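You operate a simulated robot arm through the tools that you are given. There is no shell and no other tool. Be economical: measure what you need, move in short steps, check, and stop when the job is done.

You run a simulated robot arm. Do the job below in one go: nothing can be reset, and whatever is moved stays where it is left.

JOB
Swap the post in the post stand for the green one and tighten the red knob.
Fine: the old post goes back in the rack.

It is judged by the outcome, as a careful person would: the job done as asked, and still so three seconds after it is handed in. It fails if anything else is knocked over, pushed out of place, dropped, spilled or broken.

ROBOT AND FRAMES
A 6-joint arm with a fingered hand on a trunk, on a base that drives. Base frame: it is fixed to the floor where the robot stands at the start and does not move with it; the origin is under the middle of the robot, x ahead of it, y to its left, z up. Readings come in mm, rad, newtons and seconds.
With the tool pointing down near the work surface it reaches from about 240 to 520 mm from the robot's upright axis, wherever it stands. Its first joint turns from -2.897 to 2.897 rad. Places, roughly: post stand [800, 100, 300]; red stand knob [700, 0, 500]; socket of the post stand [800, 100, 500]. Payload 4 kg.
The tool frame sits at the grasp point between the pads (the TCP): z along the fingers, y along the line on which they close. The tips reach 26 mm beyond it. Largest opening 148 mm; the body of the gripper starts 73 mm behind the TCP. The gripper is a hand of 3 fingers: y runs from the thumb to the fingers, the wrist lies at [0, 0, -239] in the tool frame, and closing takes about 1.5 s.
Orientation is that of the tool frame in the base frame, as a unit quaternion [x, y, z, w]. With the fingers straight down and closing along the base's y, the tool's x points along the base's -x, its y along +y and its z along -z.

CONTROLS
- The arm moves only by the tool drive_tool. Its argument "moves" is a list of rows, each a list of 7 numbers: the shift along the base's x, y, z in mm, then the turn, a rotation vector about the base's x, y, z in rad, then the opening, from 0 (shut) to 1 (fully open). In form: [[dx, dy, dz, ax, ay, az, grip], ...]. A call has 1 to 8 rows; each row shifts and turns the commanded pose from where the row before left it. A row lasts 0.2 s, in which the tool goes at most 50 mm and 0.15 rad; a call with a longer step from one row to the next is refused whole, and so is a gripper value outside its range. A pose out of reach is approached as far as the arm can. The call stops where the force on the tool passes 40 N (or 10 N more than at its start, if that is more) or the arm is blocked; 0.2 s more then pass. Each finger travels about 153 mm/s and halts on what it meets, pressing with about 28 N; the grip force reading is that of the motor and also rises with nothing between the fingers. The clock runs only during rows and for 0.2 s after the last one: add rows that do not move to give the fingers time. The reply holds the time, the measured pose of the TCP, the force on the tool along the base axes, the opening and the grip force, in the units named above and with some noise, with the torque about the TCP (base axes, N m) and any sound that the robot's microphone picked up.
- Cameras (640 x 400 px; columns grow to the right, rows downward): "scene" is now at [25.9, 171.2, 1574.2]; the picture's right is [0.11, -0.99, 0.00], its down [-0.63, -0.07, -0.77] and it looks along [0.77, 0.09, -0.64] (base axes); focal length 283 px, centre (320, 200). "wrist" rides on the gripper at [68, -39, -90] in the tool frame; the picture's right is [0.50, 0.87, 0.00], its down [-0.66, 0.38, -0.65] and it looks along [-0.57, 0.33, 0.76] (tool axes); focal length 222 px, centre (320, 200). There is no depth. A picture from a camera that has moved, and an enlarged one, comes with that camera's place and axes in the base frame and with its lens.
- snapshot(camera): a new picture of that camera. The clock stands still meanwhile.
- raise_lower(by): slides the trunk up (or, below 0, down) by that many mm; the arm and the scene camera ride with it, the base frame stays. It gives what a move gives, with no picture.
- steer(legs): drives the robot by 1 to 6 legs, each [ahead, left, turn to the left] in mm, mm and rad, along the robot's own axes; the way and the turn of a leg run together, so that a leg with both is an arc; at most 1500 mm and 3.142 rad a leg. The arm and the cameras ride along, it lands a little off, and it stops where it bumps. It gives what a move gives.
- grasp_type(shape): the hand has 3 fingers and takes this shape, open, in about a second: jaw (thumb against the fingers, like two jaws); tri (thumb and two fingers); tip (a fingertip pinch); poke (one finger out to press); point (the index stretched); flat (the hand flat); cup (the hand cupped); fist (a fist). The gripper value then closes the fingers along that shape, each until it touches; the sizes above hold for jaw. It gives what a move gives, with no picture.
- head_to(pan, tilt): turns the head with the scene camera to pan (to the left, within 2.705 rad either way) and tilt (down, from -0.506 to 1.204), counted from straight ahead of the robot. It gives what a move gives.
- zoom(camera, box): a new picture of the part [left, top, right, bottom] of that camera's present view, enlarged. The clock stands still meanwhile.
- close_job(): hands the job in; it is judged then, once.

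Go step by step. Nothing tells you exact positions but the pictures and the camera data: compare them with the known pose of the tool, close in by small moves and look again before you grip or let go. The budget is 120 turns and 78 pictures, counting those below and the enlarged ones. Unless the task says otherwise, let go and move clear before handing in, and close with one line.

The tools are called after "Call:" by a JSON object that holds its "op" and its "data". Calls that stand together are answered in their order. drive_tool: Moves the arm, as the interface text tells. Its arguments: {"type":"object","properties":{"moves":{"type":"array","items":{"type":"array","items":{"type":"number"}}}},"required":["moves"]} The other tools are called the same way: raise_lower (by) slides the trunk up or down; grasp_type (shape) gives the hand a shape; steer (legs) drives the base; head_to (pan, tilt) turns the head that bears the scene camera; snapshot (camera) takes a picture; zoom (camera, box) takes an enlarged picture of a part of a camera's view; close_job () hands the job in.

At the start:

```text
time_s: 0.0
tcp_pos: [509.5, 82.6, 1362.1]
ee_rot: [0.0, 1.0, 0.001, 0.001]
contact_force: [-0.1, -0.5, 0.2]
moment: [-0.01, -0.02, 0.03]
gripper_width: 147.8
gripper_force: 0.1
shape: jaw
trunk travel left (down, up): [-525.0, 65.0]
robot x, y, heading: [-0.2, -6.8, 0.004]
head pan, tilt: [0.113, 0.689]
```

scene: 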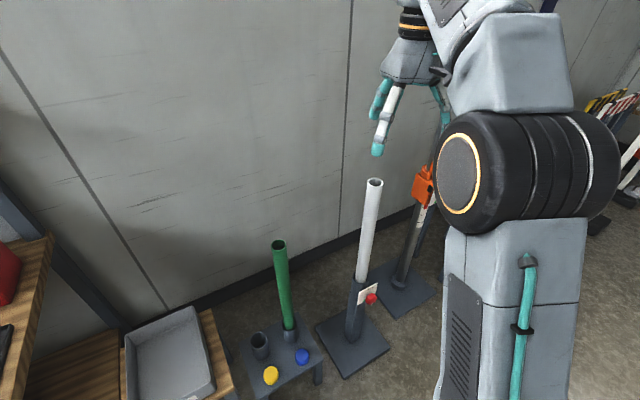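
wrist: 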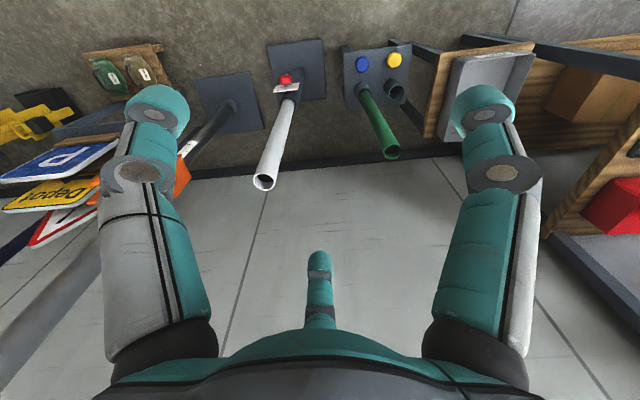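

I see a white post in the stand with the red knob, and a green post in a rack to the left next to an empty socket. I'll take closer looks first.

Call:
{"op": "zoom", "data": {"camera": "scene", "box": [220, 160, 460, 400]}}

Call:
{"op": "zoom", "data": {"camera": "wrist", "box": [180, 20, 440, 200]}}

```text
1.67 times, centred on (340, 280) of scene
camera zoom: at [25.9, 171.2, 1574.2], right [0.11, -0.99, 0.0], down [-0.63, -0.07, -0.77], along [0.77, 0.09, -0.64], focal length 471 px, centre (287, 67)
```

zoom: 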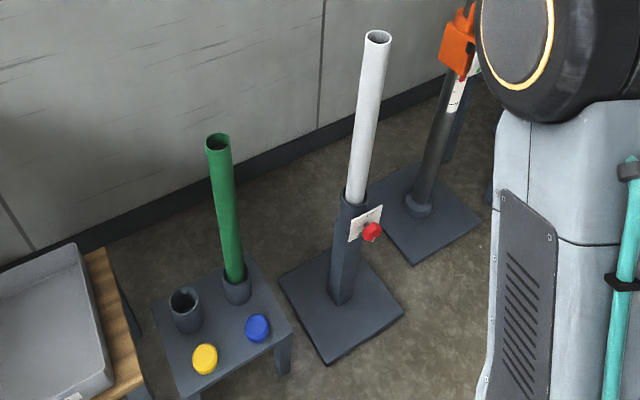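

```text
2.22 times, centred on (310, 110) of wrist
camera zoom: at [442.6, 43.2, 1451.6], right [-0.5, 0.87, 0.0], down [0.66, 0.38, 0.65], along [0.57, 0.33, -0.76], focal length 494 px, centre (342, 400)
```

zoom: 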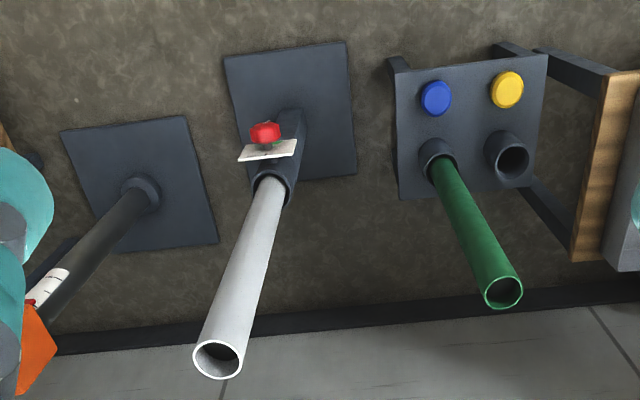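

The label beside the red knob probably carries instructions, so I'll zoom in on it and on the rack.

Call:
{"op": "zoom", "data": {"camera": "scene", "box": [340, 270, 390, 310]}}

Call:
{"op": "zoom", "data": {"camera": "scene", "box": [230, 310, 340, 400]}}

```text
10.00 times, centred on (365, 290) of scene
camera zoom: at [25.9, 171.2, 1574.2], right [0.11, -0.99, 0.0], down [-0.63, -0.07, -0.77], along [0.77, 0.09, -0.64], focal length 2827 px, centre (-130, -700)
```

zoom: 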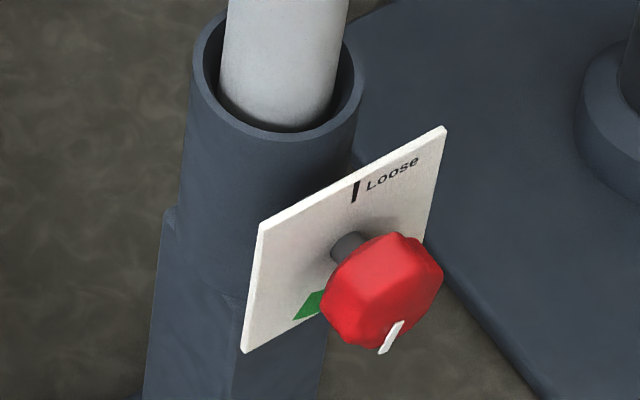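

```text
4.44 times, centred on (285, 355) of scene
camera zoom: at [25.9, 171.2, 1574.2], right [0.11, -0.99, 0.0], down [-0.63, -0.07, -0.77], along [0.77, 0.09, -0.64], focal length 1256 px, centre (476, -489)
```

zoom: 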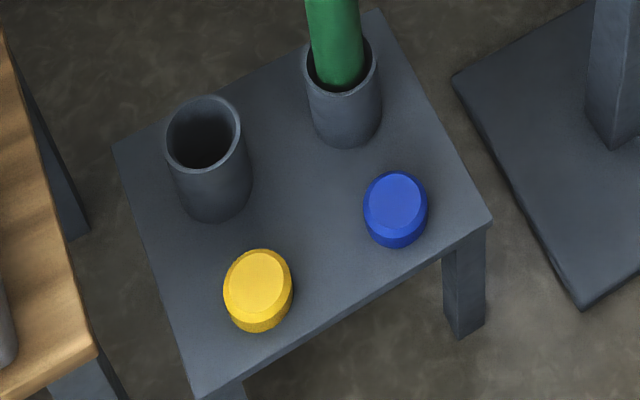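

White post is near (787, 84), its top about z 1020 and the socket rim about z 495. Green is near (600, 369) with its top about z 895, and the empty rack socket is near (535, 492). The knob plate faces roughly the (-0.7, -0.7) direction. I'll check that the floor on the right is free before driving there.

Call:
{"op": "head_to", "data": {"pan": -0.8, "tilt": 0.8}}

Call:
{"op": "snapshot", "data": {"camera": "scene"}}

```text
time_s: 1.2
tcp_pos: [510.0, 82.6, 1361.0]
ee_rot: [0.0, 1.0, 0.001, 0.0]
contact_force: [0.6, -0.4, 0.5]
moment: [0.02, 0.0, 0.03]
gripper_width: 147.8
gripper_force: 0.0
shape: jaw
trunk travel left (down, up): [-525.0, 65.0]
robot x, y, heading: [-3.8, 1.9, 0.003]
head pan, tilt: [-0.799, 0.799]
```

```text
71 pictures are left
camera scene: at [-2.6, 103.7, 1565.0], right [-0.72, -0.7, 0.0], down [-0.5, 0.51, -0.7], along [0.49, -0.5, -0.72], focal length 283 px, centre (320, 200)
```

scene: 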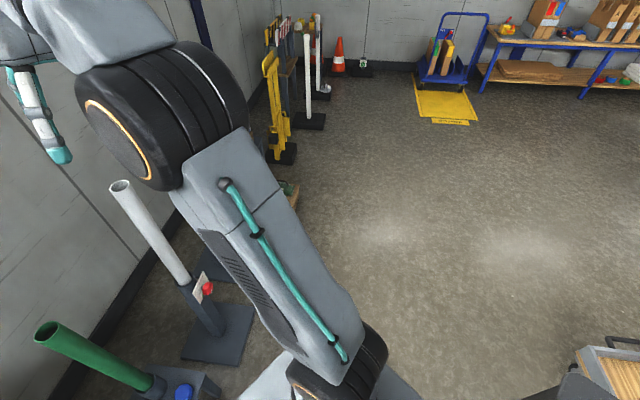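

The floor ahead-right is clear. I'll drive to face the knob along the plate's normal.

Call:
{"op": "steer", "data": {"legs": [[0, -400, 0], [240, 0, 0], [0, 0, 0.75]]}}

Call:
{"op": "head_to", "data": {"pan": 0.1, "tilt": 0.9}}

Call:
{"op": "snapshot", "data": {"camera": "scene"}}

Call:
{"op": "snapshot", "data": {"camera": "wrist"}}

```text
time_s: 7.0
tcp_pos: [564.6, 2.9, 1360.5]
ee_rot: [-0.357, 0.934, 0.001, 0.001]
contact_force: [0.5, 0.6, -0.4]
moment: [0.01, -0.01, -0.01]
gripper_width: 148.1
gripper_force: 0.1
shape: jaw
trunk travel left (down, up): [-525.0, 65.0]
robot x, y, heading: [241.2, -402.1, 0.732]
head pan, tilt: [-0.799, 0.799]
```

```text
time_s: 8.2
tcp_pos: [565.3, 2.7, 1362.2]
ee_rot: [-0.357, 0.934, 0.001, 0.001]
contact_force: [0.0, 0.5, 0.5]
moment: [-0.01, -0.01, 0.01]
gripper_width: 148.1
gripper_force: 0.1
shape: jaw
trunk travel left (down, up): [-525.0, 65.0]
robot x, y, heading: [235.6, -398.7, 0.735]
head pan, tilt: [0.099, 0.901]
```

```text
70 pictures are left
camera scene: at [139.3, -263.1, 1557.1], right [0.74, -0.68, 0.0], down [-0.53, -0.58, -0.62], along [0.42, 0.46, -0.78], focal length 283 px, centre (320, 200)
```

scene: 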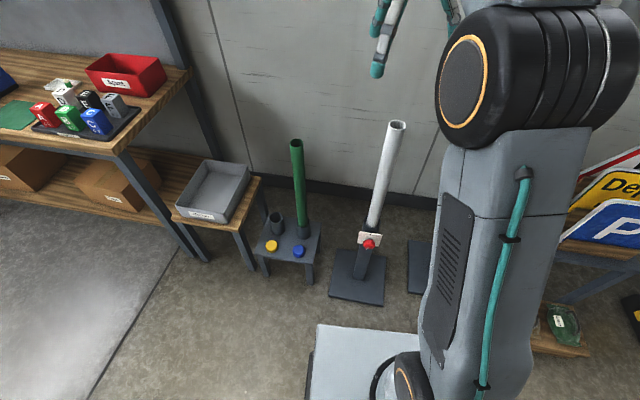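

```text
69 pictures are left
camera wrist: at [540.2, -71.8, 1451.7], right [-0.95, 0.31, 0.0], down [0.24, 0.72, 0.65], along [0.2, 0.62, -0.76], focal length 222 px, centre (320, 200)
```

wrist: 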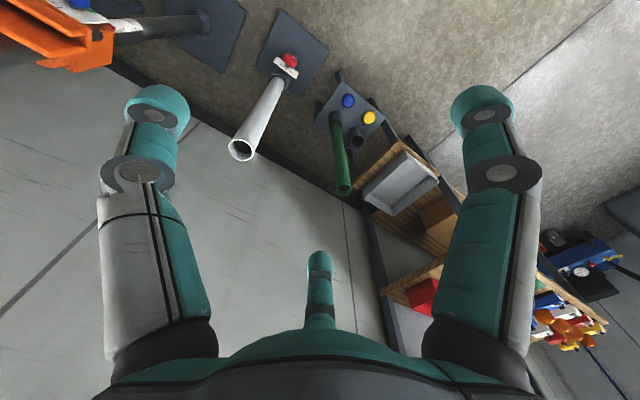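

Call:
{"op": "zoom", "data": {"camera": "scene", "box": [344, 222, 394, 262]}}

Call:
{"op": "zoom", "data": {"camera": "scene", "box": [240, 120, 440, 320]}}

```text
10.00 times, centred on (369, 242) of scene
camera zoom: at [139.3, -263.1, 1557.1], right [0.74, -0.68, 0.0], down [-0.53, -0.58, -0.62], along [0.42, 0.46, -0.78], focal length 2827 px, centre (-170, -220)
```

zoom: 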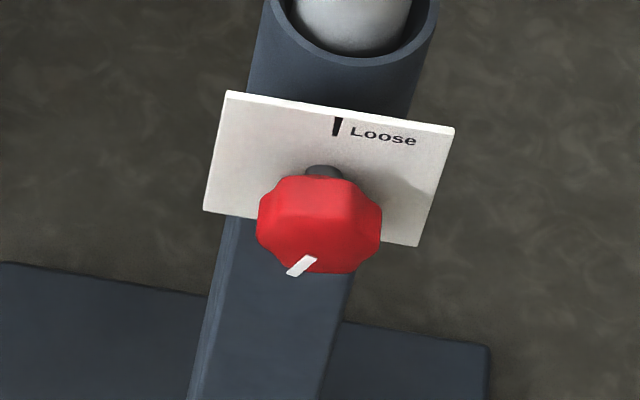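

```text
2.00 times, centred on (340, 220) of scene
camera zoom: at [139.3, -263.1, 1557.1], right [0.74, -0.68, 0.0], down [-0.53, -0.58, -0.62], along [0.42, 0.46, -0.78], focal length 565 px, centre (280, 160)
```

zoom: 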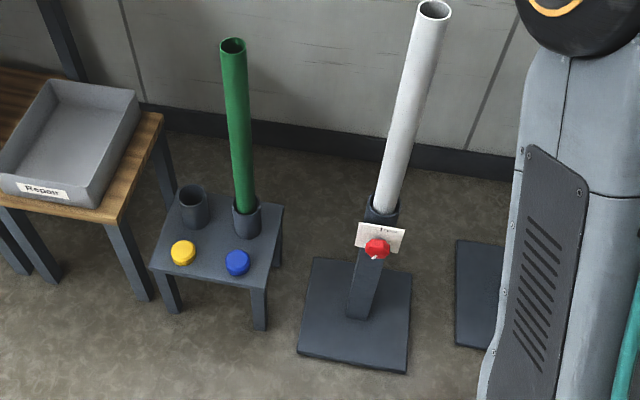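

Triangulating from two views gives these positions:
- **Socket rim:** about (758, 84, 563)
- **Knob:** about (695, 38, 508), with its axis along (0.81, 0.585, 0)
- **White post top:** z about 1055
- **Green post:** (606, 370), from about z 400 to 900
- **Empty rack socket:** about (521, 479)

Next I'll lower the trunk and look again.

Call:
{"op": "raise_lower", "data": {"by": -450}}

Call:
{"op": "head_to", "data": {"pan": 0.0, "tilt": 0.6}}

Call:
{"op": "snapshot", "data": {"camera": "scene"}}

```text
refused: -450 is not a number from -400 to 400
```

```text
time_s: 9.0
tcp_pos: [564.2, 3.1, 1362.2]
ee_rot: [-0.358, 0.934, 0.001, 0.001]
contact_force: [0.0, 0.1, -0.2]
moment: [-0.01, 0.02, 0.01]
gripper_width: 148.1
gripper_force: 0.0
shape: jaw
trunk travel left (down, up): [-525.0, 65.0]
robot x, y, heading: [244.7, -401.5, 0.729]
head pan, tilt: [0.0, 0.6]
```

```text
66 pictures are left
camera scene: at [154.1, -259.8, 1581.8], right [0.67, -0.74, 0.0], down [-0.42, -0.38, -0.82], along [0.61, 0.55, -0.57], focal length 283 px, centre (320, 200)
```

scene: 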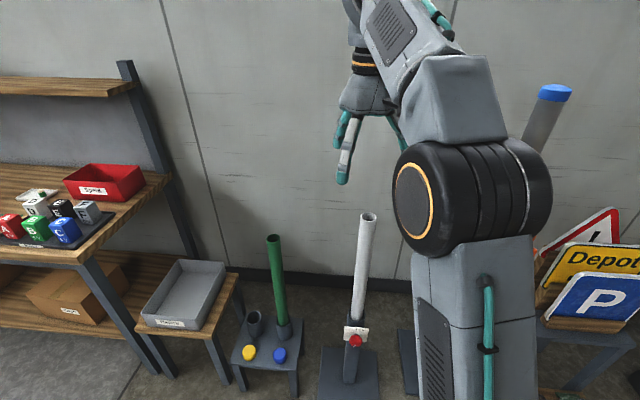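

Call:
{"op": "raise_lower", "data": {"by": -400}}

Call:
{"op": "snapshot", "data": {"camera": "scene"}}

Call:
{"op": "snapshot", "data": {"camera": "wrist"}}

```text
time_s: 12.9
tcp_pos: [563.2, 2.3, 961.9]
ee_rot: [-0.358, 0.934, 0.001, 0.0]
contact_force: [-0.9, -0.5, -0.5]
moment: [-0.02, 0.03, 0.03]
gripper_width: 148.1
gripper_force: 0.0
shape: jaw
trunk travel left (down, up): [-125.0, 465.0]
robot x, y, heading: [239.9, -404.0, 0.73]
head pan, tilt: [0.0, 0.6]
```

```text
65 pictures are left
camera scene: at [154.2, -259.9, 1181.9], right [0.67, -0.74, 0.0], down [-0.42, -0.38, -0.83], along [0.61, 0.55, -0.56], focal length 283 px, centre (320, 200)
```

scene: 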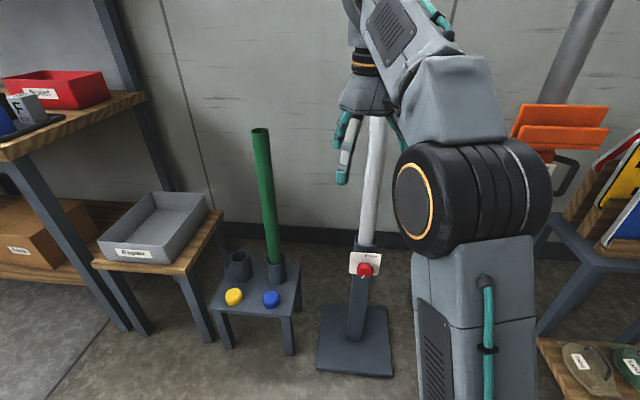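

```text
64 pictures are left
camera wrist: at [540.2, -71.8, 1051.7], right [-0.95, 0.31, 0.0], down [0.24, 0.72, 0.65], along [0.2, 0.62, -0.76], focal length 222 px, centre (320, 200)
```

wrist: 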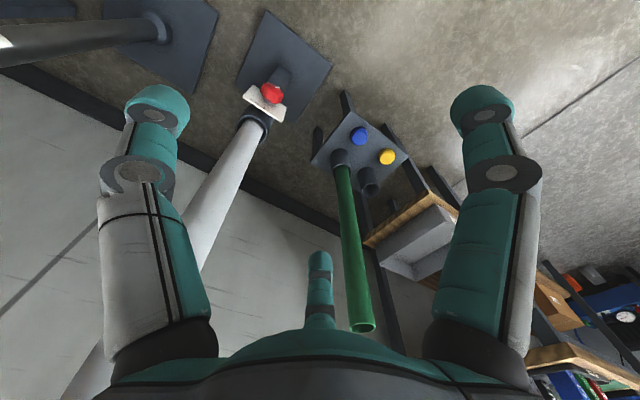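

Call:
{"op": "zoom", "data": {"camera": "scene", "box": [340, 235, 390, 285]}}

Call:
{"op": "zoom", "data": {"camera": "scene", "box": [200, 230, 310, 310]}}

```text
8.00 times, centred on (365, 260) of scene
camera zoom: at [154.2, -259.9, 1181.9], right [0.67, -0.74, 0.0], down [-0.42, -0.38, -0.83], along [0.61, 0.55, -0.56], focal length 2262 px, centre (-40, -280)
```

zoom: 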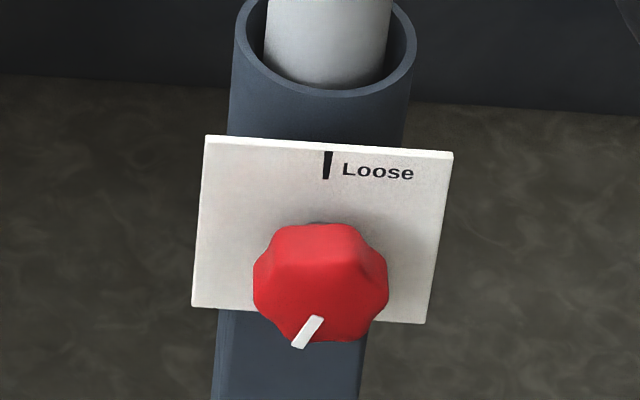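

```text
5.00 times, centred on (255, 270) of scene
camera zoom: at [154.2, -259.9, 1181.9], right [0.67, -0.74, 0.0], down [-0.42, -0.38, -0.83], along [0.61, 0.55, -0.56], focal length 1414 px, centre (645, -150)
```

zoom: 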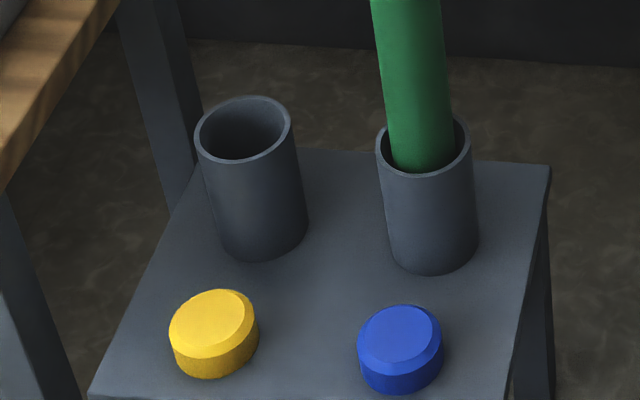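

The knob is at (694, 38, 506) and its pointer sits near 7 o'clock, with "Loose" at 12. I'll pitch the hand horizontal while backing off slightly and coming down.

Call:
{"op": "drive_tool", "data": {"moves": [[-8, -8, -20, 0.0955, -0.106, 0, 1], [-8, -8, -20, 0.0955, -0.106, 0, 1], [-8, -8, -20, 0.0955, -0.106, 0, 1], [-8, -8, -20, 0.0955, -0.106, 0, 1], [0, 0, -20, 0.0955, -0.106, 0, 1], [0, 0, -20, 0.0955, -0.106, 0, 1], [0, 0, -20, 0.0955, -0.106, 0, 1], [0, 0, -20, 0.0955, -0.106, 0, 1]]}}

Call:
{"op": "drive_tool", "data": {"moves": [[0, 0, -40, 0.0955, -0.106, 0, 1], [0, 0, -40, 0.0955, -0.106, 0, 1], [0, 0, -40, 0.0955, -0.106, 0, 1], [0, 0, -40, 0, 0, -0.1, 1], [0, 0, -40, 0, 0, 0, 1]]}}

Call:
{"op": "snapshot", "data": {"camera": "scene"}}

Call:
{"op": "snapshot", "data": {"camera": "wrist"}}

```text
time_s: 14.7
tcp_pos: [533.1, -32.6, 798.1]
ee_rot: [-0.295, 0.791, 0.194, 0.5]
contact_force: [-0.6, 0.1, 2.3]
moment: [-0.1, 0.02, -0.09]
gripper_width: 147.9
gripper_force: 0.1
shape: jaw
trunk travel left (down, up): [-125.0, 465.0]
robot x, y, heading: [242.3, -399.2, 0.732]
head pan, tilt: [0.0, 0.6]
```

```text
time_s: 15.9
tcp_pos: [495.0, 64.6, 693.1]
ee_rot: [-0.217, 0.674, 0.218, 0.671]
contact_force: [0.8, 0.1, 0.4]
moment: [0.02, 0.0, 0.03]
gripper_width: 147.8
gripper_force: 0.0
shape: jaw
out of reach, approached as far as the arm can: row 1, 2, 3, 5
trunk travel left (down, up): [-125.0, 465.0]
robot x, y, heading: [244.7, -402.0, 0.729]
head pan, tilt: [0.0, 0.6]
```

```text
61 pictures are left
camera scene: at [154.2, -260.2, 1182.0], right [0.67, -0.74, 0.0], down [-0.42, -0.38, -0.83], along [0.61, 0.55, -0.56], focal length 283 px, centre (320, 200)
```

scene: 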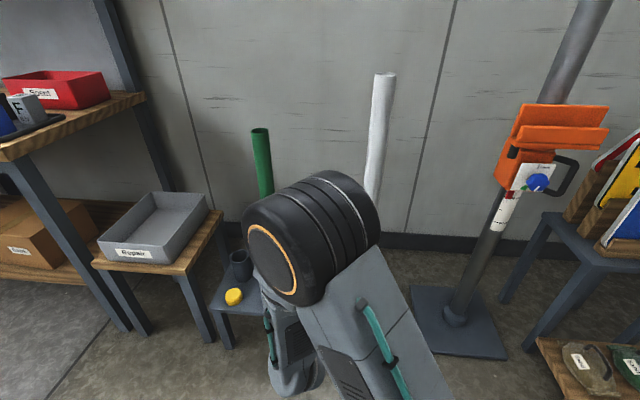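

```text
60 pictures are left
camera wrist: at [443.9, -20.0, 626.4], right [-0.51, 0.7, -0.5], down [-0.75, -0.08, 0.66], along [0.42, 0.71, 0.56], focal length 222 px, centre (320, 200)
```

wrist: 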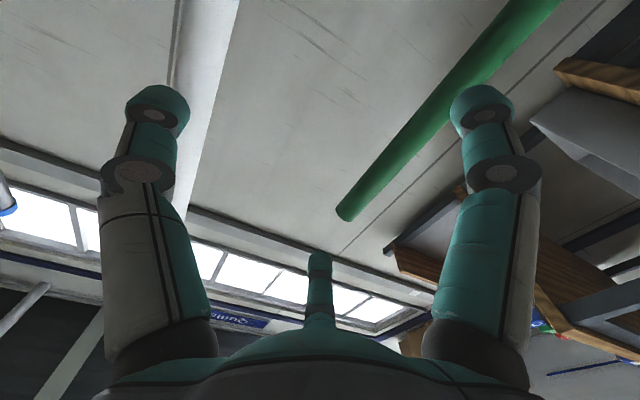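

The pose was too close to the robot's axis, which is why the arm fell short. I'll back the base off and then re-aim.

Call:
{"op": "steer", "data": {"legs": [[-150, 0, 0]]}}

Call:
{"op": "drive_tool", "data": {"moves": [[0, 0, 0, 0, 0, 0, 1]]}}

```text
time_s: 17.2
tcp_pos: [383.5, -35.9, 695.0]
ee_rot: [-0.217, 0.675, 0.218, 0.671]
contact_force: [-0.5, -0.4, 0.7]
moment: [0.03, 0.02, -0.02]
gripper_width: 148.2
gripper_force: 0.1
shape: jaw
trunk travel left (down, up): [-125.0, 465.0]
robot x, y, heading: [129.1, -497.9, 0.73]
head pan, tilt: [0.0, 0.6]
```

```text
time_s: 17.6
tcp_pos: [384.4, -35.5, 693.9]
ee_rot: [-0.217, 0.675, 0.217, 0.671]
contact_force: [-0.7, 0.5, -0.4]
moment: [0.0, -0.01, 0.02]
gripper_width: 147.8
gripper_force: 0.1
shape: jaw
trunk travel left (down, up): [-125.0, 465.0]
robot x, y, heading: [128.6, -496.4, 0.73]
head pan, tilt: [0.0, 0.6]
```

Call:
{"op": "drive_tool", "data": {"moves": [[31.5, -2.5, -31, 0, 0, 0, 1], [31.5, -2.5, -31, 0, 0, 0, 1], [31.5, -2.5, -31, 0, 0, 0, 1], [31.5, -2.5, -31, 0, 0, 0, 1], [31.5, -2.5, -31, 0, 0, 0, 1], [31.5, -2.5, -33, 0, 0, 0, 1]]}}

Call:
{"op": "snapshot", "data": {"camera": "wrist"}}

Call:
{"op": "snapshot", "data": {"camera": "scene"}}

```text
time_s: 19.0
tcp_pos: [396.8, 48.7, 569.2]
ee_rot: [-0.21, 0.681, 0.208, 0.67]
contact_force: [-0.1, -0.7, -0.2]
moment: [0.0, 0.02, 0.0]
gripper_width: 148.0
gripper_force: 0.0
shape: jaw
out of reach, approached as far as the arm can: row 1, 2, 3, 4, 5, 6
trunk travel left (down, up): [-125.0, 465.0]
robot x, y, heading: [131.3, -499.3, 0.731]
head pan, tilt: [0.0, 0.6]
```

```text
59 pictures are left
camera wrist: at [343.7, -35.8, 503.4], right [-0.5, 0.71, -0.5], down [-0.74, -0.05, 0.67], along [0.45, 0.7, 0.55], focal length 222 px, centre (320, 200)
```

wrist: 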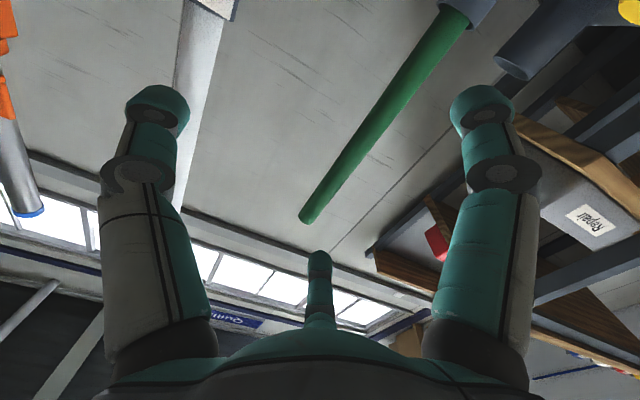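

```text
58 pictures are left
camera scene: at [42.8, -359.7, 1182.0], right [0.67, -0.75, 0.0], down [-0.42, -0.38, -0.83], along [0.62, 0.55, -0.56], focal length 283 px, centre (320, 200)
```

scene: 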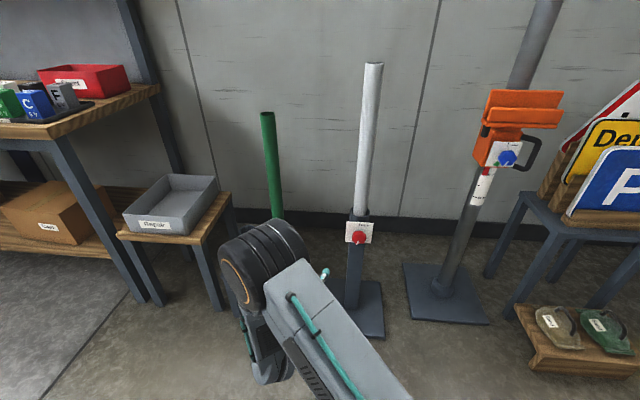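

The solver seems stuck in an awkward arm posture. I'll try moving up and outward.

Call:
{"op": "drive_tool", "data": {"moves": [[10, -10, 40, 0, 0, 0, 1], [10, -10, 40, 0, 0, 0, 1], [10, -10, 40, 0, 0, 0, 1], [25, -20, 30, 0, 0, 0, 1], [25, -20, 20, 0, 0, 0, 1], [30, -20, 0, 0, 0, 0, 1], [30, -20, 0, 0, 0, 0, 1]]}}

Call:
{"op": "snapshot", "data": {"camera": "scene"}}

```text
time_s: 20.6
tcp_pos: [476.2, -15.6, 789.7]
ee_rot: [-0.214, 0.68, 0.212, 0.668]
contact_force: [0.3, -0.5, -0.4]
moment: [0.0, 0.02, -0.01]
gripper_width: 147.9
gripper_force: 0.1
shape: jaw
out of reach, approached as far as the arm can: row 1, 4, 5, 6, 7
trunk travel left (down, up): [-125.0, 465.0]
robot x, y, heading: [132.9, -496.1, 0.729]
head pan, tilt: [0.0, 0.6]
```

```text
57 pictures are left
camera scene: at [42.9, -359.4, 1181.8], right [0.67, -0.75, 0.0], down [-0.42, -0.38, -0.83], along [0.62, 0.55, -0.56], focal length 283 px, centre (320, 200)
```

scene: 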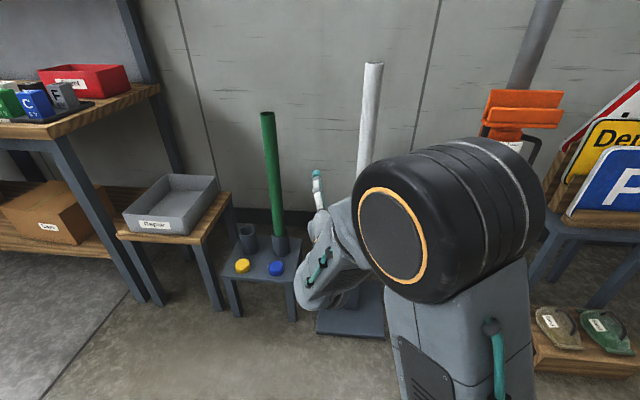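

I'll probe with slower steps to see whether this is a hard limit or just joint speed near a singularity.

Call:
{"op": "drive_tool", "data": {"moves": [[8, -6, 0, 0, 0, 0, 1], [8, -6, 0, 0, 0, 0, 1], [8, -6, 0, 0, 0, 0, 1], [8, -6, 0, 0, 0, 0, 1]]}}

```text
time_s: 21.6
tcp_pos: [483.4, -22.2, 811.9]
ee_rot: [-0.215, 0.677, 0.215, 0.67]
contact_force: [0.2, -0.2, 0.3]
moment: [0.01, 0.01, 0.0]
gripper_width: 147.9
gripper_force: 0.1
shape: jaw
out of reach, approached as far as the arm can: row 1, 2, 3, 4
trunk travel left (down, up): [-125.0, 465.0]
robot x, y, heading: [129.0, -497.9, 0.73]
head pan, tilt: [0.0, 0.6]
```

That's a hard limit: the forearm can't take a hand pointing straight along the arm plane at low height, but a sideways-pointing hand works. I'll swing the hand left, lower the trunk fully, then reposition the base so the hand points sideways to the knob.

Call:
{"op": "drive_tool", "data": {"moves": [[-33, 2, -20, 0, 0, 0, 1], [-33, 2, -20, 0, 0, 0, 1], [-33, 2, -20, 0, 0, 0, 1], [-33, 2, -20, 0, 0, 0, 1], [-33, 2, -20, 0, 0, 0, 1], [-33, 2, -20, 0, 0, 0, 1], [-33, 0, -20, 0, 0, 0, 1], [0, 0, -20, 0, 0, 0, 1]]}}

Call:
{"op": "raise_lower", "data": {"by": -125}}

```text
time_s: 23.4
tcp_pos: [251.3, -9.8, 652.0]
ee_rot: [-0.217, 0.675, 0.219, 0.671]
contact_force: [0.6, 0.0, 0.2]
moment: [0.01, -0.03, 0.03]
gripper_width: 148.0
gripper_force: 0.1
shape: jaw
trunk travel left (down, up): [-125.0, 465.0]
robot x, y, heading: [125.7, -499.1, 0.729]
head pan, tilt: [0.0, 0.6]
```

```text
time_s: 25.0
tcp_pos: [251.2, -8.0, 525.5]
ee_rot: [-0.218, 0.674, 0.218, 0.671]
contact_force: [0.5, 0.3, -0.6]
moment: [0.01, -0.04, 0.01]
gripper_width: 148.0
gripper_force: 0.0
shape: jaw
trunk travel left (down, up): [0.0, 590.0]
robot x, y, heading: [128.0, -500.0, 0.729]
head pan, tilt: [0.0, 0.6]
```

Call:
{"op": "steer", "data": {"legs": [[0, -244, 0], [225, 0, 0]]}}

Call:
{"op": "snapshot", "data": {"camera": "scene"}}

Call:
{"op": "snapshot", "data": {"camera": "wrist"}}

```text
time_s: 28.1
tcp_pos: [582.7, -44.4, 526.7]
ee_rot: [-0.216, 0.676, 0.217, 0.671]
contact_force: [0.6, 0.2, 0.1]
moment: [-0.03, -0.03, 0.0]
gripper_width: 147.8
gripper_force: 0.1
shape: jaw
trunk travel left (down, up): [0.0, 590.0]
robot x, y, heading: [454.8, -535.6, 0.722]
head pan, tilt: [0.0, 0.6]
```

```text
56 pictures are left
camera scene: at [372.3, -394.1, 1056.9], right [0.66, -0.75, 0.0], down [-0.42, -0.37, -0.83], along [0.62, 0.55, -0.56], focal length 283 px, centre (320, 200)
```

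scene: 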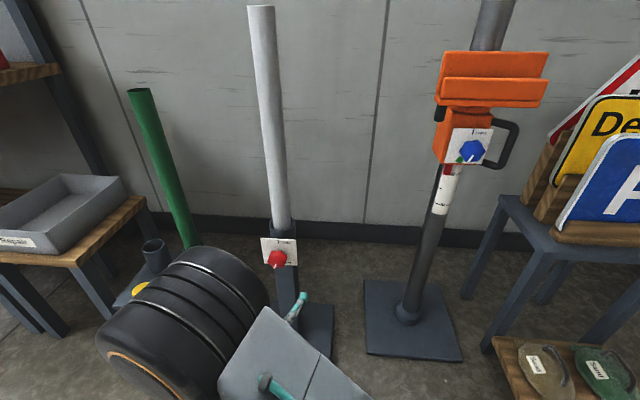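

```text
55 pictures are left
camera wrist: at [532.0, -129.5, 459.4], right [-0.51, 0.7, -0.5], down [-0.75, -0.07, 0.66], along [0.43, 0.71, 0.56], focal length 222 px, centre (320, 200)
```

wrist: 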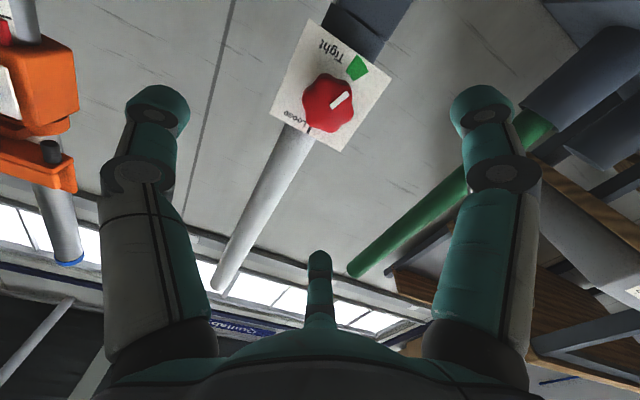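

Call:
{"op": "zoom", "data": {"camera": "wrist", "box": [260, 10, 400, 160]}}

Call:
{"op": "zoom", "data": {"camera": "scene", "box": [240, 210, 320, 290]}}

```text
2.67 times, centred on (330, 85) of wrist
camera zoom: at [532.0, -129.5, 459.4], right [-0.51, 0.7, -0.5], down [-0.75, -0.07, 0.66], along [0.43, 0.71, 0.56], focal length 592 px, centre (293, 507)
```

zoom: 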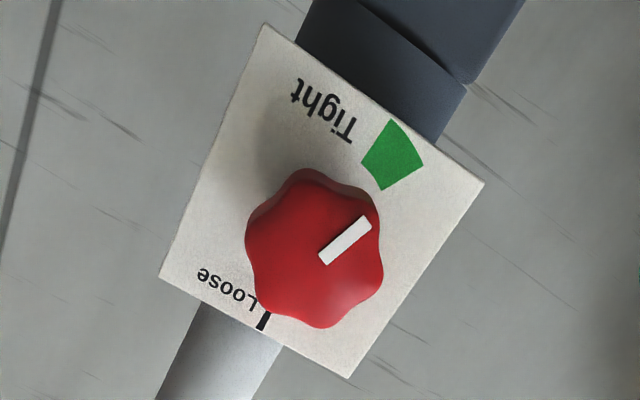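

```text
5.00 times, centred on (280, 250) of scene
camera zoom: at [372.3, -394.1, 1056.9], right [0.66, -0.75, 0.0], down [-0.42, -0.37, -0.83], along [0.62, 0.55, -0.56], focal length 1414 px, centre (520, -50)
```

zoom: 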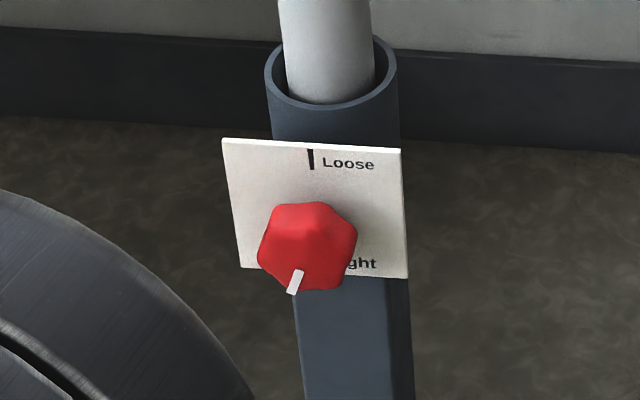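

The pointer sits on the green "Tight" sector, about 193° clockwise from "Loose". I'll advance the hand onto the knob along its axis.

Call:
{"op": "drive_tool", "data": {"moves": [[16, 13, -17, 0, 0, 0, 1], [24, 17.5, 0, 0, 0, 0, 1], [24, 17.5, 0, 0, 0, 0, 1], [20, 14.5, 0, 0, 0, 0, 1], [16, 11.5, 0, 0, 0, 0, 1]]}}

Call:
{"op": "snapshot", "data": {"camera": "wrist"}}

Call:
{"op": "snapshot", "data": {"camera": "scene"}}

```text
time_s: 29.3
tcp_pos: [684.0, 29.2, 509.4]
ee_rot: [-0.216, 0.675, 0.216, 0.671]
contact_force: [0.4, -0.7, -0.2]
moment: [0.01, 0.02, 0.03]
gripper_width: 147.8
gripper_force: 0.1
shape: jaw
trunk travel left (down, up): [0.0, 590.0]
robot x, y, heading: [457.2, -533.0, 0.732]
head pan, tilt: [0.0, 0.6]
```

```text
52 pictures are left
camera wrist: at [633.1, -54.7, 443.0], right [-0.51, 0.7, -0.5], down [-0.75, -0.07, 0.66], along [0.43, 0.71, 0.56], focal length 222 px, centre (320, 200)
```

wrist: 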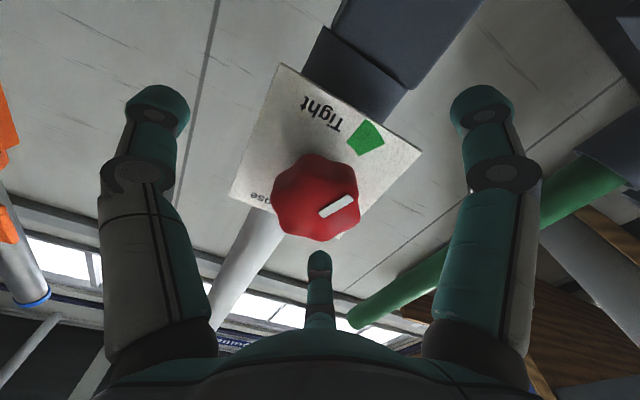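

```text
51 pictures are left
camera scene: at [372.3, -394.1, 1056.9], right [0.66, -0.75, 0.0], down [-0.42, -0.37, -0.83], along [0.62, 0.55, -0.56], focal length 283 px, centre (320, 200)
```

scene: 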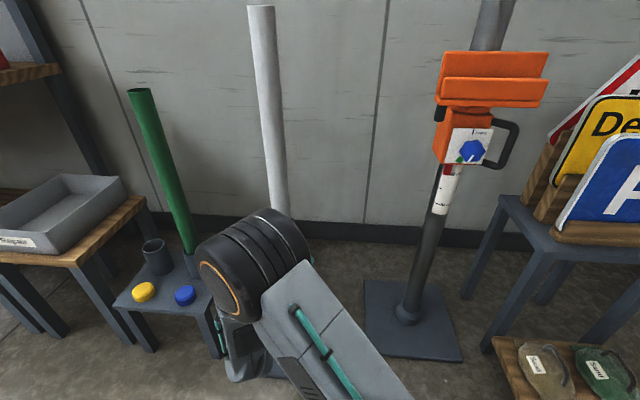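

The knob is centred between the fingers, so I'll close on it.

Call:
{"op": "drive_tool", "data": {"moves": [[3, 2, 0, 0, 0, 0, 0.2], [0, 0, 0, 0, 0, 0, 0], [0, 0, 0, 0, 0, 0, 0], [0, 0, 0, 0, 0, 0, 0], [0, 0, 0, 0, 0, 0, 0], [0, 0, 0, 0, 0, 0, 0], [0, 0, 0, 0, 0, 0, 0]]}}

Call:
{"op": "snapshot", "data": {"camera": "wrist"}}

```text
time_s: 30.9
tcp_pos: [687.5, 32.4, 509.4]
ee_rot: [-0.215, 0.676, 0.216, 0.671]
contact_force: [28.4, 18.0, 2.3]
moment: [-0.06, 0.09, -0.22]
gripper_width: 35.5
gripper_force: 28.4
shape: jaw
trunk travel left (down, up): [0.0, 590.0]
robot x, y, heading: [459.5, -535.1, 0.724]
head pan, tilt: [0.0, 0.6]
```

```text
50 pictures are left
camera wrist: at [636.8, -52.4, 442.4], right [-0.51, 0.7, -0.5], down [-0.75, -0.07, 0.66], along [0.43, 0.71, 0.56], focal length 222 px, centre (320, 200)
```

wrist: 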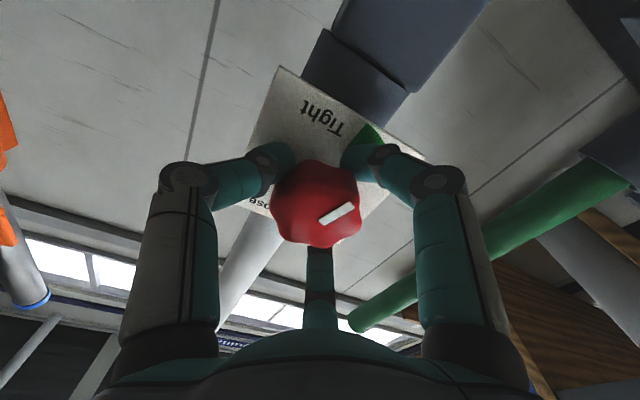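

The tips closed behind the knob instead of on its rim. I'll open, back out about 12 mm, and regrip.

Call:
{"op": "drive_tool", "data": {"moves": [[0, 0, 0, 0, 0, 0, 0.7], [0, 0, 0, 0, 0, 0, 0.7], [0, 0, 0, 0, 0, 0, 0.7], [-10.5, -7.6, 0, 0, 0, 0, 0.7]]}}

Call:
{"op": "drive_tool", "data": {"moves": [[0, 0, 0, 0, 0, 0, 0], [0, 0, 0, 0, 0, 0, 0], [0, 0, 0, 0, 0, 0, 0], [0, 0, 0, 0, 0, 0, 0], [0, 0, 0, 0, 0, 0, 0]]}}

Call:
{"op": "snapshot", "data": {"camera": "wrist"}}

```text
time_s: 31.9
tcp_pos: [676.0, 22.9, 509.3]
ee_rot: [-0.216, 0.676, 0.216, 0.671]
contact_force: [-0.2, -0.6, 0.6]
moment: [0.02, 0.02, 0.0]
gripper_width: 103.5
gripper_force: 0.3
shape: jaw
trunk travel left (down, up): [0.0, 590.0]
robot x, y, heading: [455.2, -531.5, 0.724]
head pan, tilt: [0.0, 0.6]
```

```text
time_s: 33.1
tcp_pos: [676.7, 22.9, 508.7]
ee_rot: [-0.216, 0.676, 0.217, 0.671]
contact_force: [3.3, 1.6, 0.2]
moment: [0.01, -0.03, -0.05]
gripper_width: 40.3
gripper_force: 27.7
shape: jaw
trunk travel left (down, up): [0.0, 590.0]
robot x, y, heading: [457.4, -533.1, 0.728]
head pan, tilt: [0.0, 0.6]
```

```text
49 pictures are left
camera wrist: at [625.0, -61.2, 442.2], right [-0.51, 0.7, -0.5], down [-0.75, -0.07, 0.66], along [0.43, 0.71, 0.56], focal length 222 px, centre (320, 200)
```

wrist: 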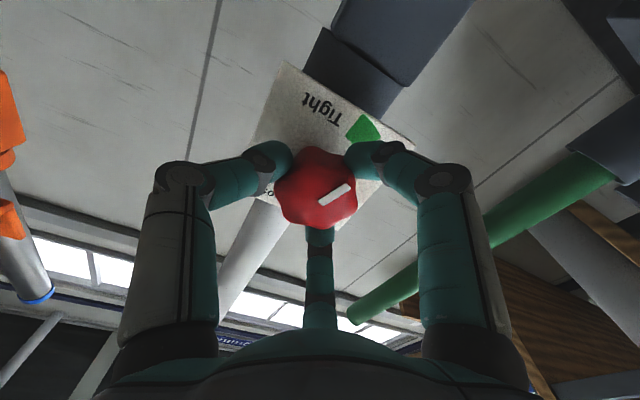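

Call:
{"op": "drive_tool", "data": {"moves": [[0, 0, 0, -0.081, -0.059, 0, 0], [0, 0, 0, -0.081, -0.059, 0, 0], [0, 0, 0, -0.081, -0.059, 0, 0], [0, 0, 0, -0.081, -0.059, 0, 0]]}}

Call:
{"op": "snapshot", "data": {"camera": "wrist"}}

```text
time_s: 34.1
tcp_pos: [676.8, 22.8, 510.1]
ee_rot: [-0.343, 0.619, 0.078, 0.702]
contact_force: [4.7, -8.4, -0.8]
moment: [0.12, 0.04, -0.24]
gripper_width: 40.2
gripper_force: 27.8
shape: jaw
trunk travel left (down, up): [0.0, 590.0]
robot x, y, heading: [454.7, -533.4, 0.725]
head pan, tilt: [0.0, 0.6]
```

```text
48 pictures are left
camera wrist: at [639.1, -80.4, 463.1], right [-0.35, 0.49, -0.8], down [-0.88, 0.11, 0.46], along [0.32, 0.86, 0.39], focal length 222 px, centre (320, 200)
```

wrist: 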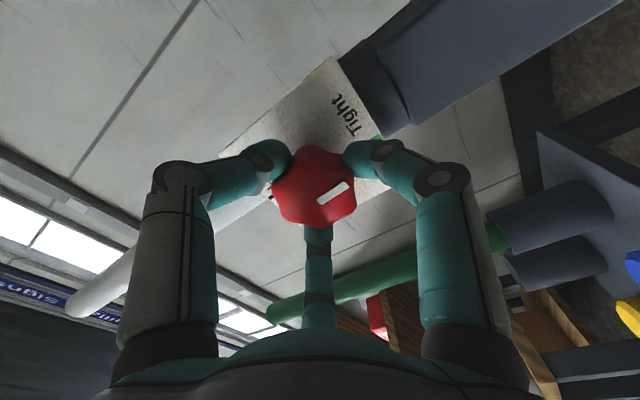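

The knob turns with the hand. I'll continue counter-clockwise.

Call:
{"op": "drive_tool", "data": {"moves": [[0, 0, 0, -0.1175, -0.0855, 0, 0], [0, 0, 0, -0.1175, -0.0855, 0, 0], [0, 0, 0, -0.1175, -0.0855, 0, 0], [0, 0, 0, -0.1175, -0.0855, 0, 0], [0, 0, 0, -0.1175, -0.0855, 0, 0], [0, 0, 0, -0.1175, -0.0855, 0, 0], [0, 0, 0, -0.1175, -0.0855, 0, 0], [0, 0, 0, -0.1175, -0.0855, 0, 0]]}}

Call:
{"op": "snapshot", "data": {"camera": "wrist"}}

```text
time_s: 35.9
tcp_pos: [674.5, 22.3, 510.4]
ee_rot: [-0.623, 0.325, -0.321, 0.634]
contact_force: [17.5, -5.8, 23.3]
moment: [0.57, -0.58, -0.3]
gripper_width: 39.9
gripper_force: 27.8
shape: jaw
trunk travel left (down, up): [0.0, 590.0]
robot x, y, heading: [457.7, -533.5, 0.727]
head pan, tilt: [0.0, 0.6]
```

```text
47 pictures are left
camera wrist: at [641.7, -85.5, 548.2], right [0.29, -0.39, -0.87], down [-0.91, 0.16, -0.38], along [0.29, 0.91, -0.31], focal length 222 px, centre (320, 200)
```

wrist: 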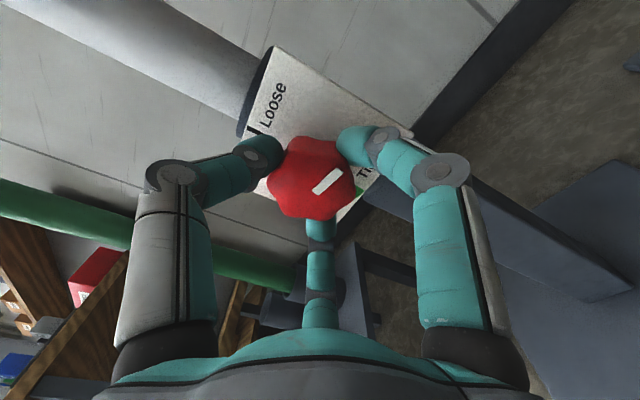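

Call:
{"op": "drive_tool", "data": {"moves": [[1.5, -0.5, 2.5, 0, 0, 0, 0], [0, 0, 0, -0.1175, -0.0855, 0, 0], [0, 0, 0, -0.1175, -0.0855, 0, 0], [0, 0, 0, -0.1175, -0.0855, 0, 0], [0, 0, 0, -0.1175, -0.0855, 0, 0]]}}

```text
time_s: 37.1
tcp_pos: [677.1, 23.4, 513.0]
ee_rot: [0.691, -0.13, 0.488, -0.517]
contact_force: [-0.5, -12.3, 18.5]
moment: [0.48, -0.57, -0.05]
gripper_width: 40.5
gripper_force: 27.8
shape: jaw
trunk travel left (down, up): [0.0, 590.0]
robot x, y, heading: [455.8, -532.4, 0.726]
head pan, tilt: [0.0, 0.6]
```

Call:
{"op": "drive_tool", "data": {"moves": [[0.5, -1, 2, 0, 0, 0, 0], [0, 0, 0, -0.1175, -0.0855, 0, 0], [0, 0, 0, -0.1175, -0.0855, 0, 0], [0, 0, 0, -0.1175, -0.0855, 0, 0], [0, 0, 0, -0.1175, -0.0855, 0, 0], [0, 0, 0, -0.1175, -0.0855, 0, 0]]}}

Call:
{"op": "snapshot", "data": {"camera": "wrist"}}

```text
time_s: 38.5
tcp_pos: [678.0, 22.8, 515.8]
ee_rot: [0.692, 0.128, 0.638, -0.313]
contact_force: [-8.7, 7.9, 19.0]
moment: [0.38, -0.39, 0.44]
gripper_width: 40.2
gripper_force: 27.7
shape: jaw
trunk travel left (down, up): [0.0, 590.0]
robot x, y, heading: [456.1, -533.5, 0.725]
head pan, tilt: [0.0, 0.6]
```

```text
46 pictures are left
camera wrist: at [592.5, -16.5, 589.6], right [0.58, -0.78, 0.25], down [-0.41, -0.54, -0.74], along [0.71, 0.32, -0.63], focal length 222 px, centre (320, 200)
```

wrist: 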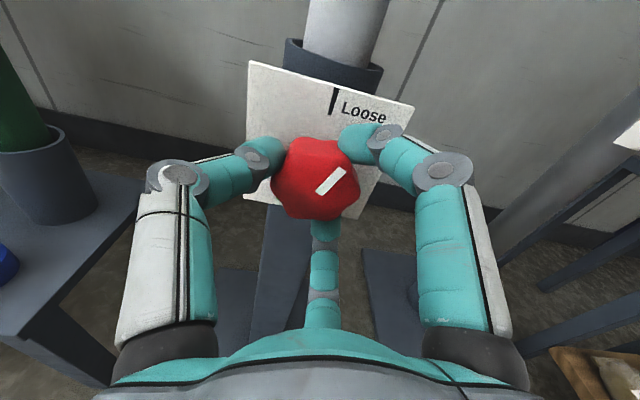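

About half a radian remains to the "Loose" mark.

Call:
{"op": "drive_tool", "data": {"moves": [[-0.5, 0, 1.5, -0.1, -0.0727, 0, 0], [0, 0, 0, -0.1, -0.0727, 0, 0], [0, 0, 0, -0.1, -0.0727, 0, 0], [0, 0, 0, -0.1, -0.0727, 0, 0]]}}

Call:
{"op": "zoom", "data": {"camera": "wrist", "box": [220, 40, 430, 240]}}

```text
time_s: 39.5
tcp_pos: [676.6, 22.5, 516.7]
ee_rot: [0.641, 0.295, 0.693, -0.148]
contact_force: [-8.4, 13.0, 17.1]
moment: [0.67, -0.04, 0.61]
gripper_width: 40.1
gripper_force: 28.0
shape: jaw
trunk travel left (down, up): [0.0, 590.0]
robot x, y, heading: [456.8, -535.2, 0.721]
head pan, tilt: [0.0, 0.6]
```

```text
2.00 times, centred on (325, 140) of wrist
camera zoom: at [572.5, 10.6, 573.9], right [0.44, -0.59, 0.68], down [-0.22, -0.8, -0.56], along [0.87, 0.1, -0.48], focal length 444 px, centre (310, 320)
```

zoom: 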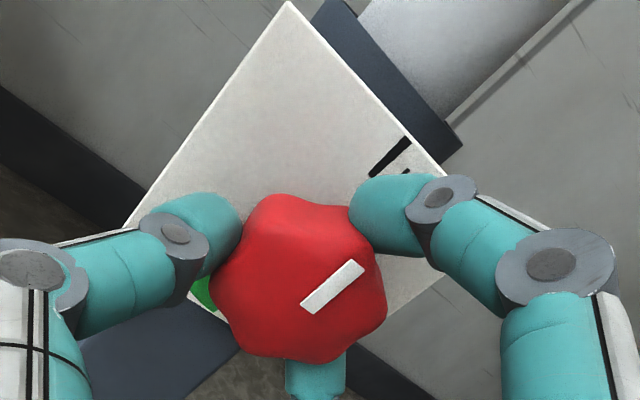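

The pointer is now in line with the "Loose" mark. I'll nudge it slightly more, release, and back straight out.

Call:
{"op": "drive_tool", "data": {"moves": [[0, 0, 0, -0.04, -0.029, 0, 0], [0, 0, 0, 0, 0, 0, 0.9], [0, 0, 0, 0, 0, 0, 0.9], [0, 0, 0, 0, 0, 0, 0.9], [0, 0, 0, 0, 0, 0, 0.9], [-24, -17.5, 0, 0, 0, 0, 0.9], [-24, -17.5, 0, 0, 0, 0, 0.9], [-24, -17.5, 0, 0, 0, 0, 0.9]]}}

Call:
{"op": "zoom", "data": {"camera": "wrist", "box": [220, 40, 430, 240]}}

```text
time_s: 41.3
tcp_pos: [606.0, -29.6, 514.7]
ee_rot: [0.635, 0.31, 0.696, -0.13]
contact_force: [0.7, 1.0, -0.1]
moment: [-0.01, -0.03, 0.01]
gripper_width: 132.7
gripper_force: 0.1
shape: jaw
trunk travel left (down, up): [0.0, 590.0]
robot x, y, heading: [453.7, -535.0, 0.724]
head pan, tilt: [0.0, 0.6]
```

```text
2.00 times, centred on (325, 140) of wrist
camera zoom: at [499.7, -39.1, 569.9], right [0.42, -0.56, 0.71], down [-0.2, -0.82, -0.53], along [0.89, 0.08, -0.46], focal length 444 px, centre (310, 320)
```

zoom: 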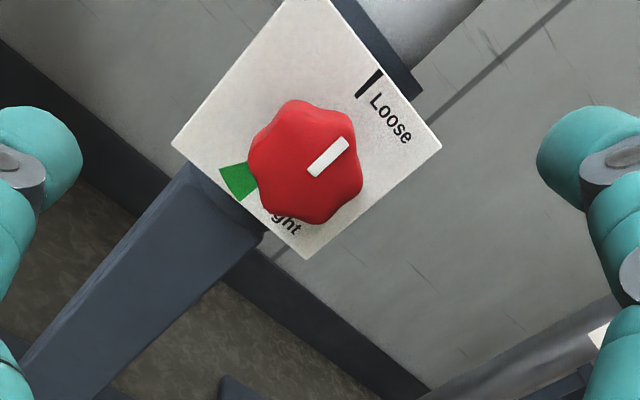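

The knob is loose, within a few degrees of the mark. Now I'll back off further and unroll the wrist.

Call:
{"op": "drive_tool", "data": {"moves": [[-20, -14.5, 0, 0.117, 0.085, 0, 0.9], [-20, -14.5, 0, 0.117, 0.085, 0, 0.9], [0, 0, 0, 0.117, 0.085, 0, 0.9], [0, 0, 0, 0.117, 0.085, 0, 0.9], [0, 0, 0, 0.117, 0.085, 0, 0.9], [0, 0, 0, 0.117, 0.085, 0, 0.9], [0, 0, 0, 0.117, 0.085, 0, 0.9], [0, 0, 0, 0.117, 0.085, 0, 0.9]]}}

Call:
{"op": "drive_tool", "data": {"moves": [[0, 0, 0, 0.117, 0.085, 0, 0.9], [0, 0, 0, 0.117, 0.085, 0, 0.9], [0, 0, 0, 0.117, 0.085, 0, 0.9], [0, 0, 0, 0.117, 0.085, 0, 0.9], [0, 0, 0, 0.117, 0.085, 0, 0.9], [0, 0, 0, 0.117, 0.085, 0, 0.9], [0, 0, 0, 0.117, 0.085, 0, 0.9], [0, 0, 0, 0.117, 0.085, 0, 0.9]]}}

Call:
{"op": "drive_tool", "data": {"moves": [[0, 0, 0, 0.117, 0.085, 0, 0.9], [0, 0, 0, 0.117, 0.085, 0, 0.9], [0, 0, 0, 0.117, 0.085, 0, 0.9], [0, 0, 0, 0.117, 0.085, 0, 0.9], [0, 0, 0, 0.117, 0.085, 0, 0.9], [0, 0, 0, 0.117, 0.085, 0, 0.9], [0, 0, 0, 0.117, 0.085, 0, 0.9]]}}

```text
time_s: 43.1
tcp_pos: [564.6, -60.9, 515.1]
ee_rot: [0.697, -0.09, 0.515, -0.49]
contact_force: [-1.1, 0.6, 0.5]
moment: [0.03, 0.02, 0.0]
gripper_width: 133.0
gripper_force: 0.0
shape: jaw
trunk travel left (down, up): [0.0, 590.0]
robot x, y, heading: [452.1, -534.8, 0.722]
head pan, tilt: [0.0, 0.6]
```

```text
time_s: 44.9
tcp_pos: [564.5, -60.7, 515.1]
ee_rot: [-0.533, 0.461, -0.167, 0.689]
contact_force: [0.2, -0.4, 0.6]
moment: [0.01, -0.04, 0.0]
gripper_width: 133.1
gripper_force: 0.0
shape: jaw
trunk travel left (down, up): [0.0, 590.0]
robot x, y, heading: [456.5, -533.5, 0.728]
head pan, tilt: [0.0, 0.6]
```

```text
time_s: 46.5
tcp_pos: [564.5, -60.5, 516.8]
ee_rot: [-0.244, 0.665, 0.186, 0.681]
contact_force: [-0.8, -0.8, -0.1]
moment: [-0.01, 0.0, 0.01]
gripper_width: 133.1
gripper_force: 0.1
shape: jaw
trunk travel left (down, up): [0.0, 590.0]
robot x, y, heading: [455.3, -532.3, 0.729]
head pan, tilt: [0.0, 0.6]
```

The plan is to grip the posts from the side with this same hand direction, near mid-height, and lift with the trunk. First I'll raise up and level the hand.

Call:
{"op": "raise_lower", "data": {"by": 200}}

Call:
{"op": "drive_tool", "data": {"moves": [[16, 12, 40, 0.071, 0.052, 0, 1], [24, 17.5, 42, 0, 0, 0, 1], [32, 23.5, 0, 0, 0, 0, 1], [32, 23.5, 0, 0, 0, 0, 1]]}}

Call:
{"op": "snapshot", "data": {"camera": "wrist"}}

Call:
{"op": "snapshot", "data": {"camera": "scene"}}

```text
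time_s: 48.6
tcp_pos: [564.8, -58.8, 715.0]
ee_rot: [-0.244, 0.665, 0.184, 0.681]
contact_force: [0.2, 0.3, -0.3]
moment: [0.0, 0.01, -0.02]
gripper_width: 133.0
gripper_force: 0.1
shape: jaw
trunk travel left (down, up): [-200.0, 390.0]
robot x, y, heading: [458.5, -531.2, 0.725]
head pan, tilt: [0.0, 0.6]
```

```text
refused: row 2 steps farther than a row can; nothing moved
```

```text
43 pictures are left
camera wrist: at [517.4, -148.9, 652.4], right [-0.48, 0.67, -0.57], down [-0.78, -0.02, 0.62], along [0.4, 0.75, 0.53], focal length 222 px, centre (320, 200)
```

wrist: 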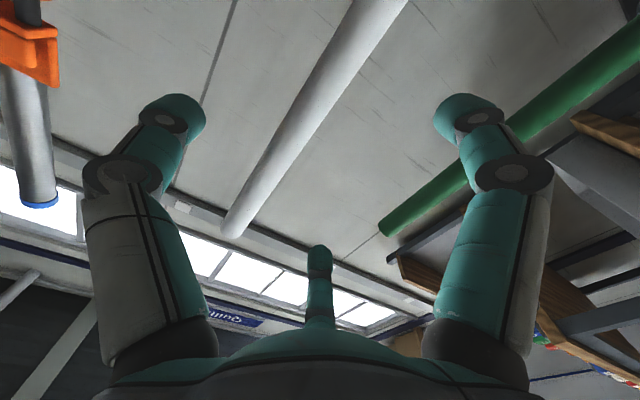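

```text
42 pictures are left
camera scene: at [372.3, -394.1, 1256.9], right [0.66, -0.75, 0.0], down [-0.42, -0.37, -0.83], along [0.62, 0.55, -0.56], focal length 283 px, centre (320, 200)
```

scene: 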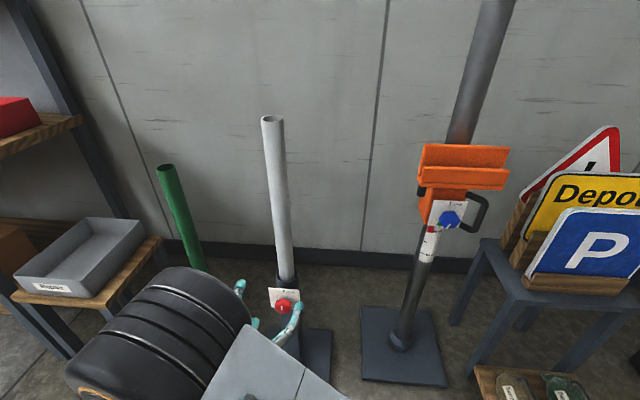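

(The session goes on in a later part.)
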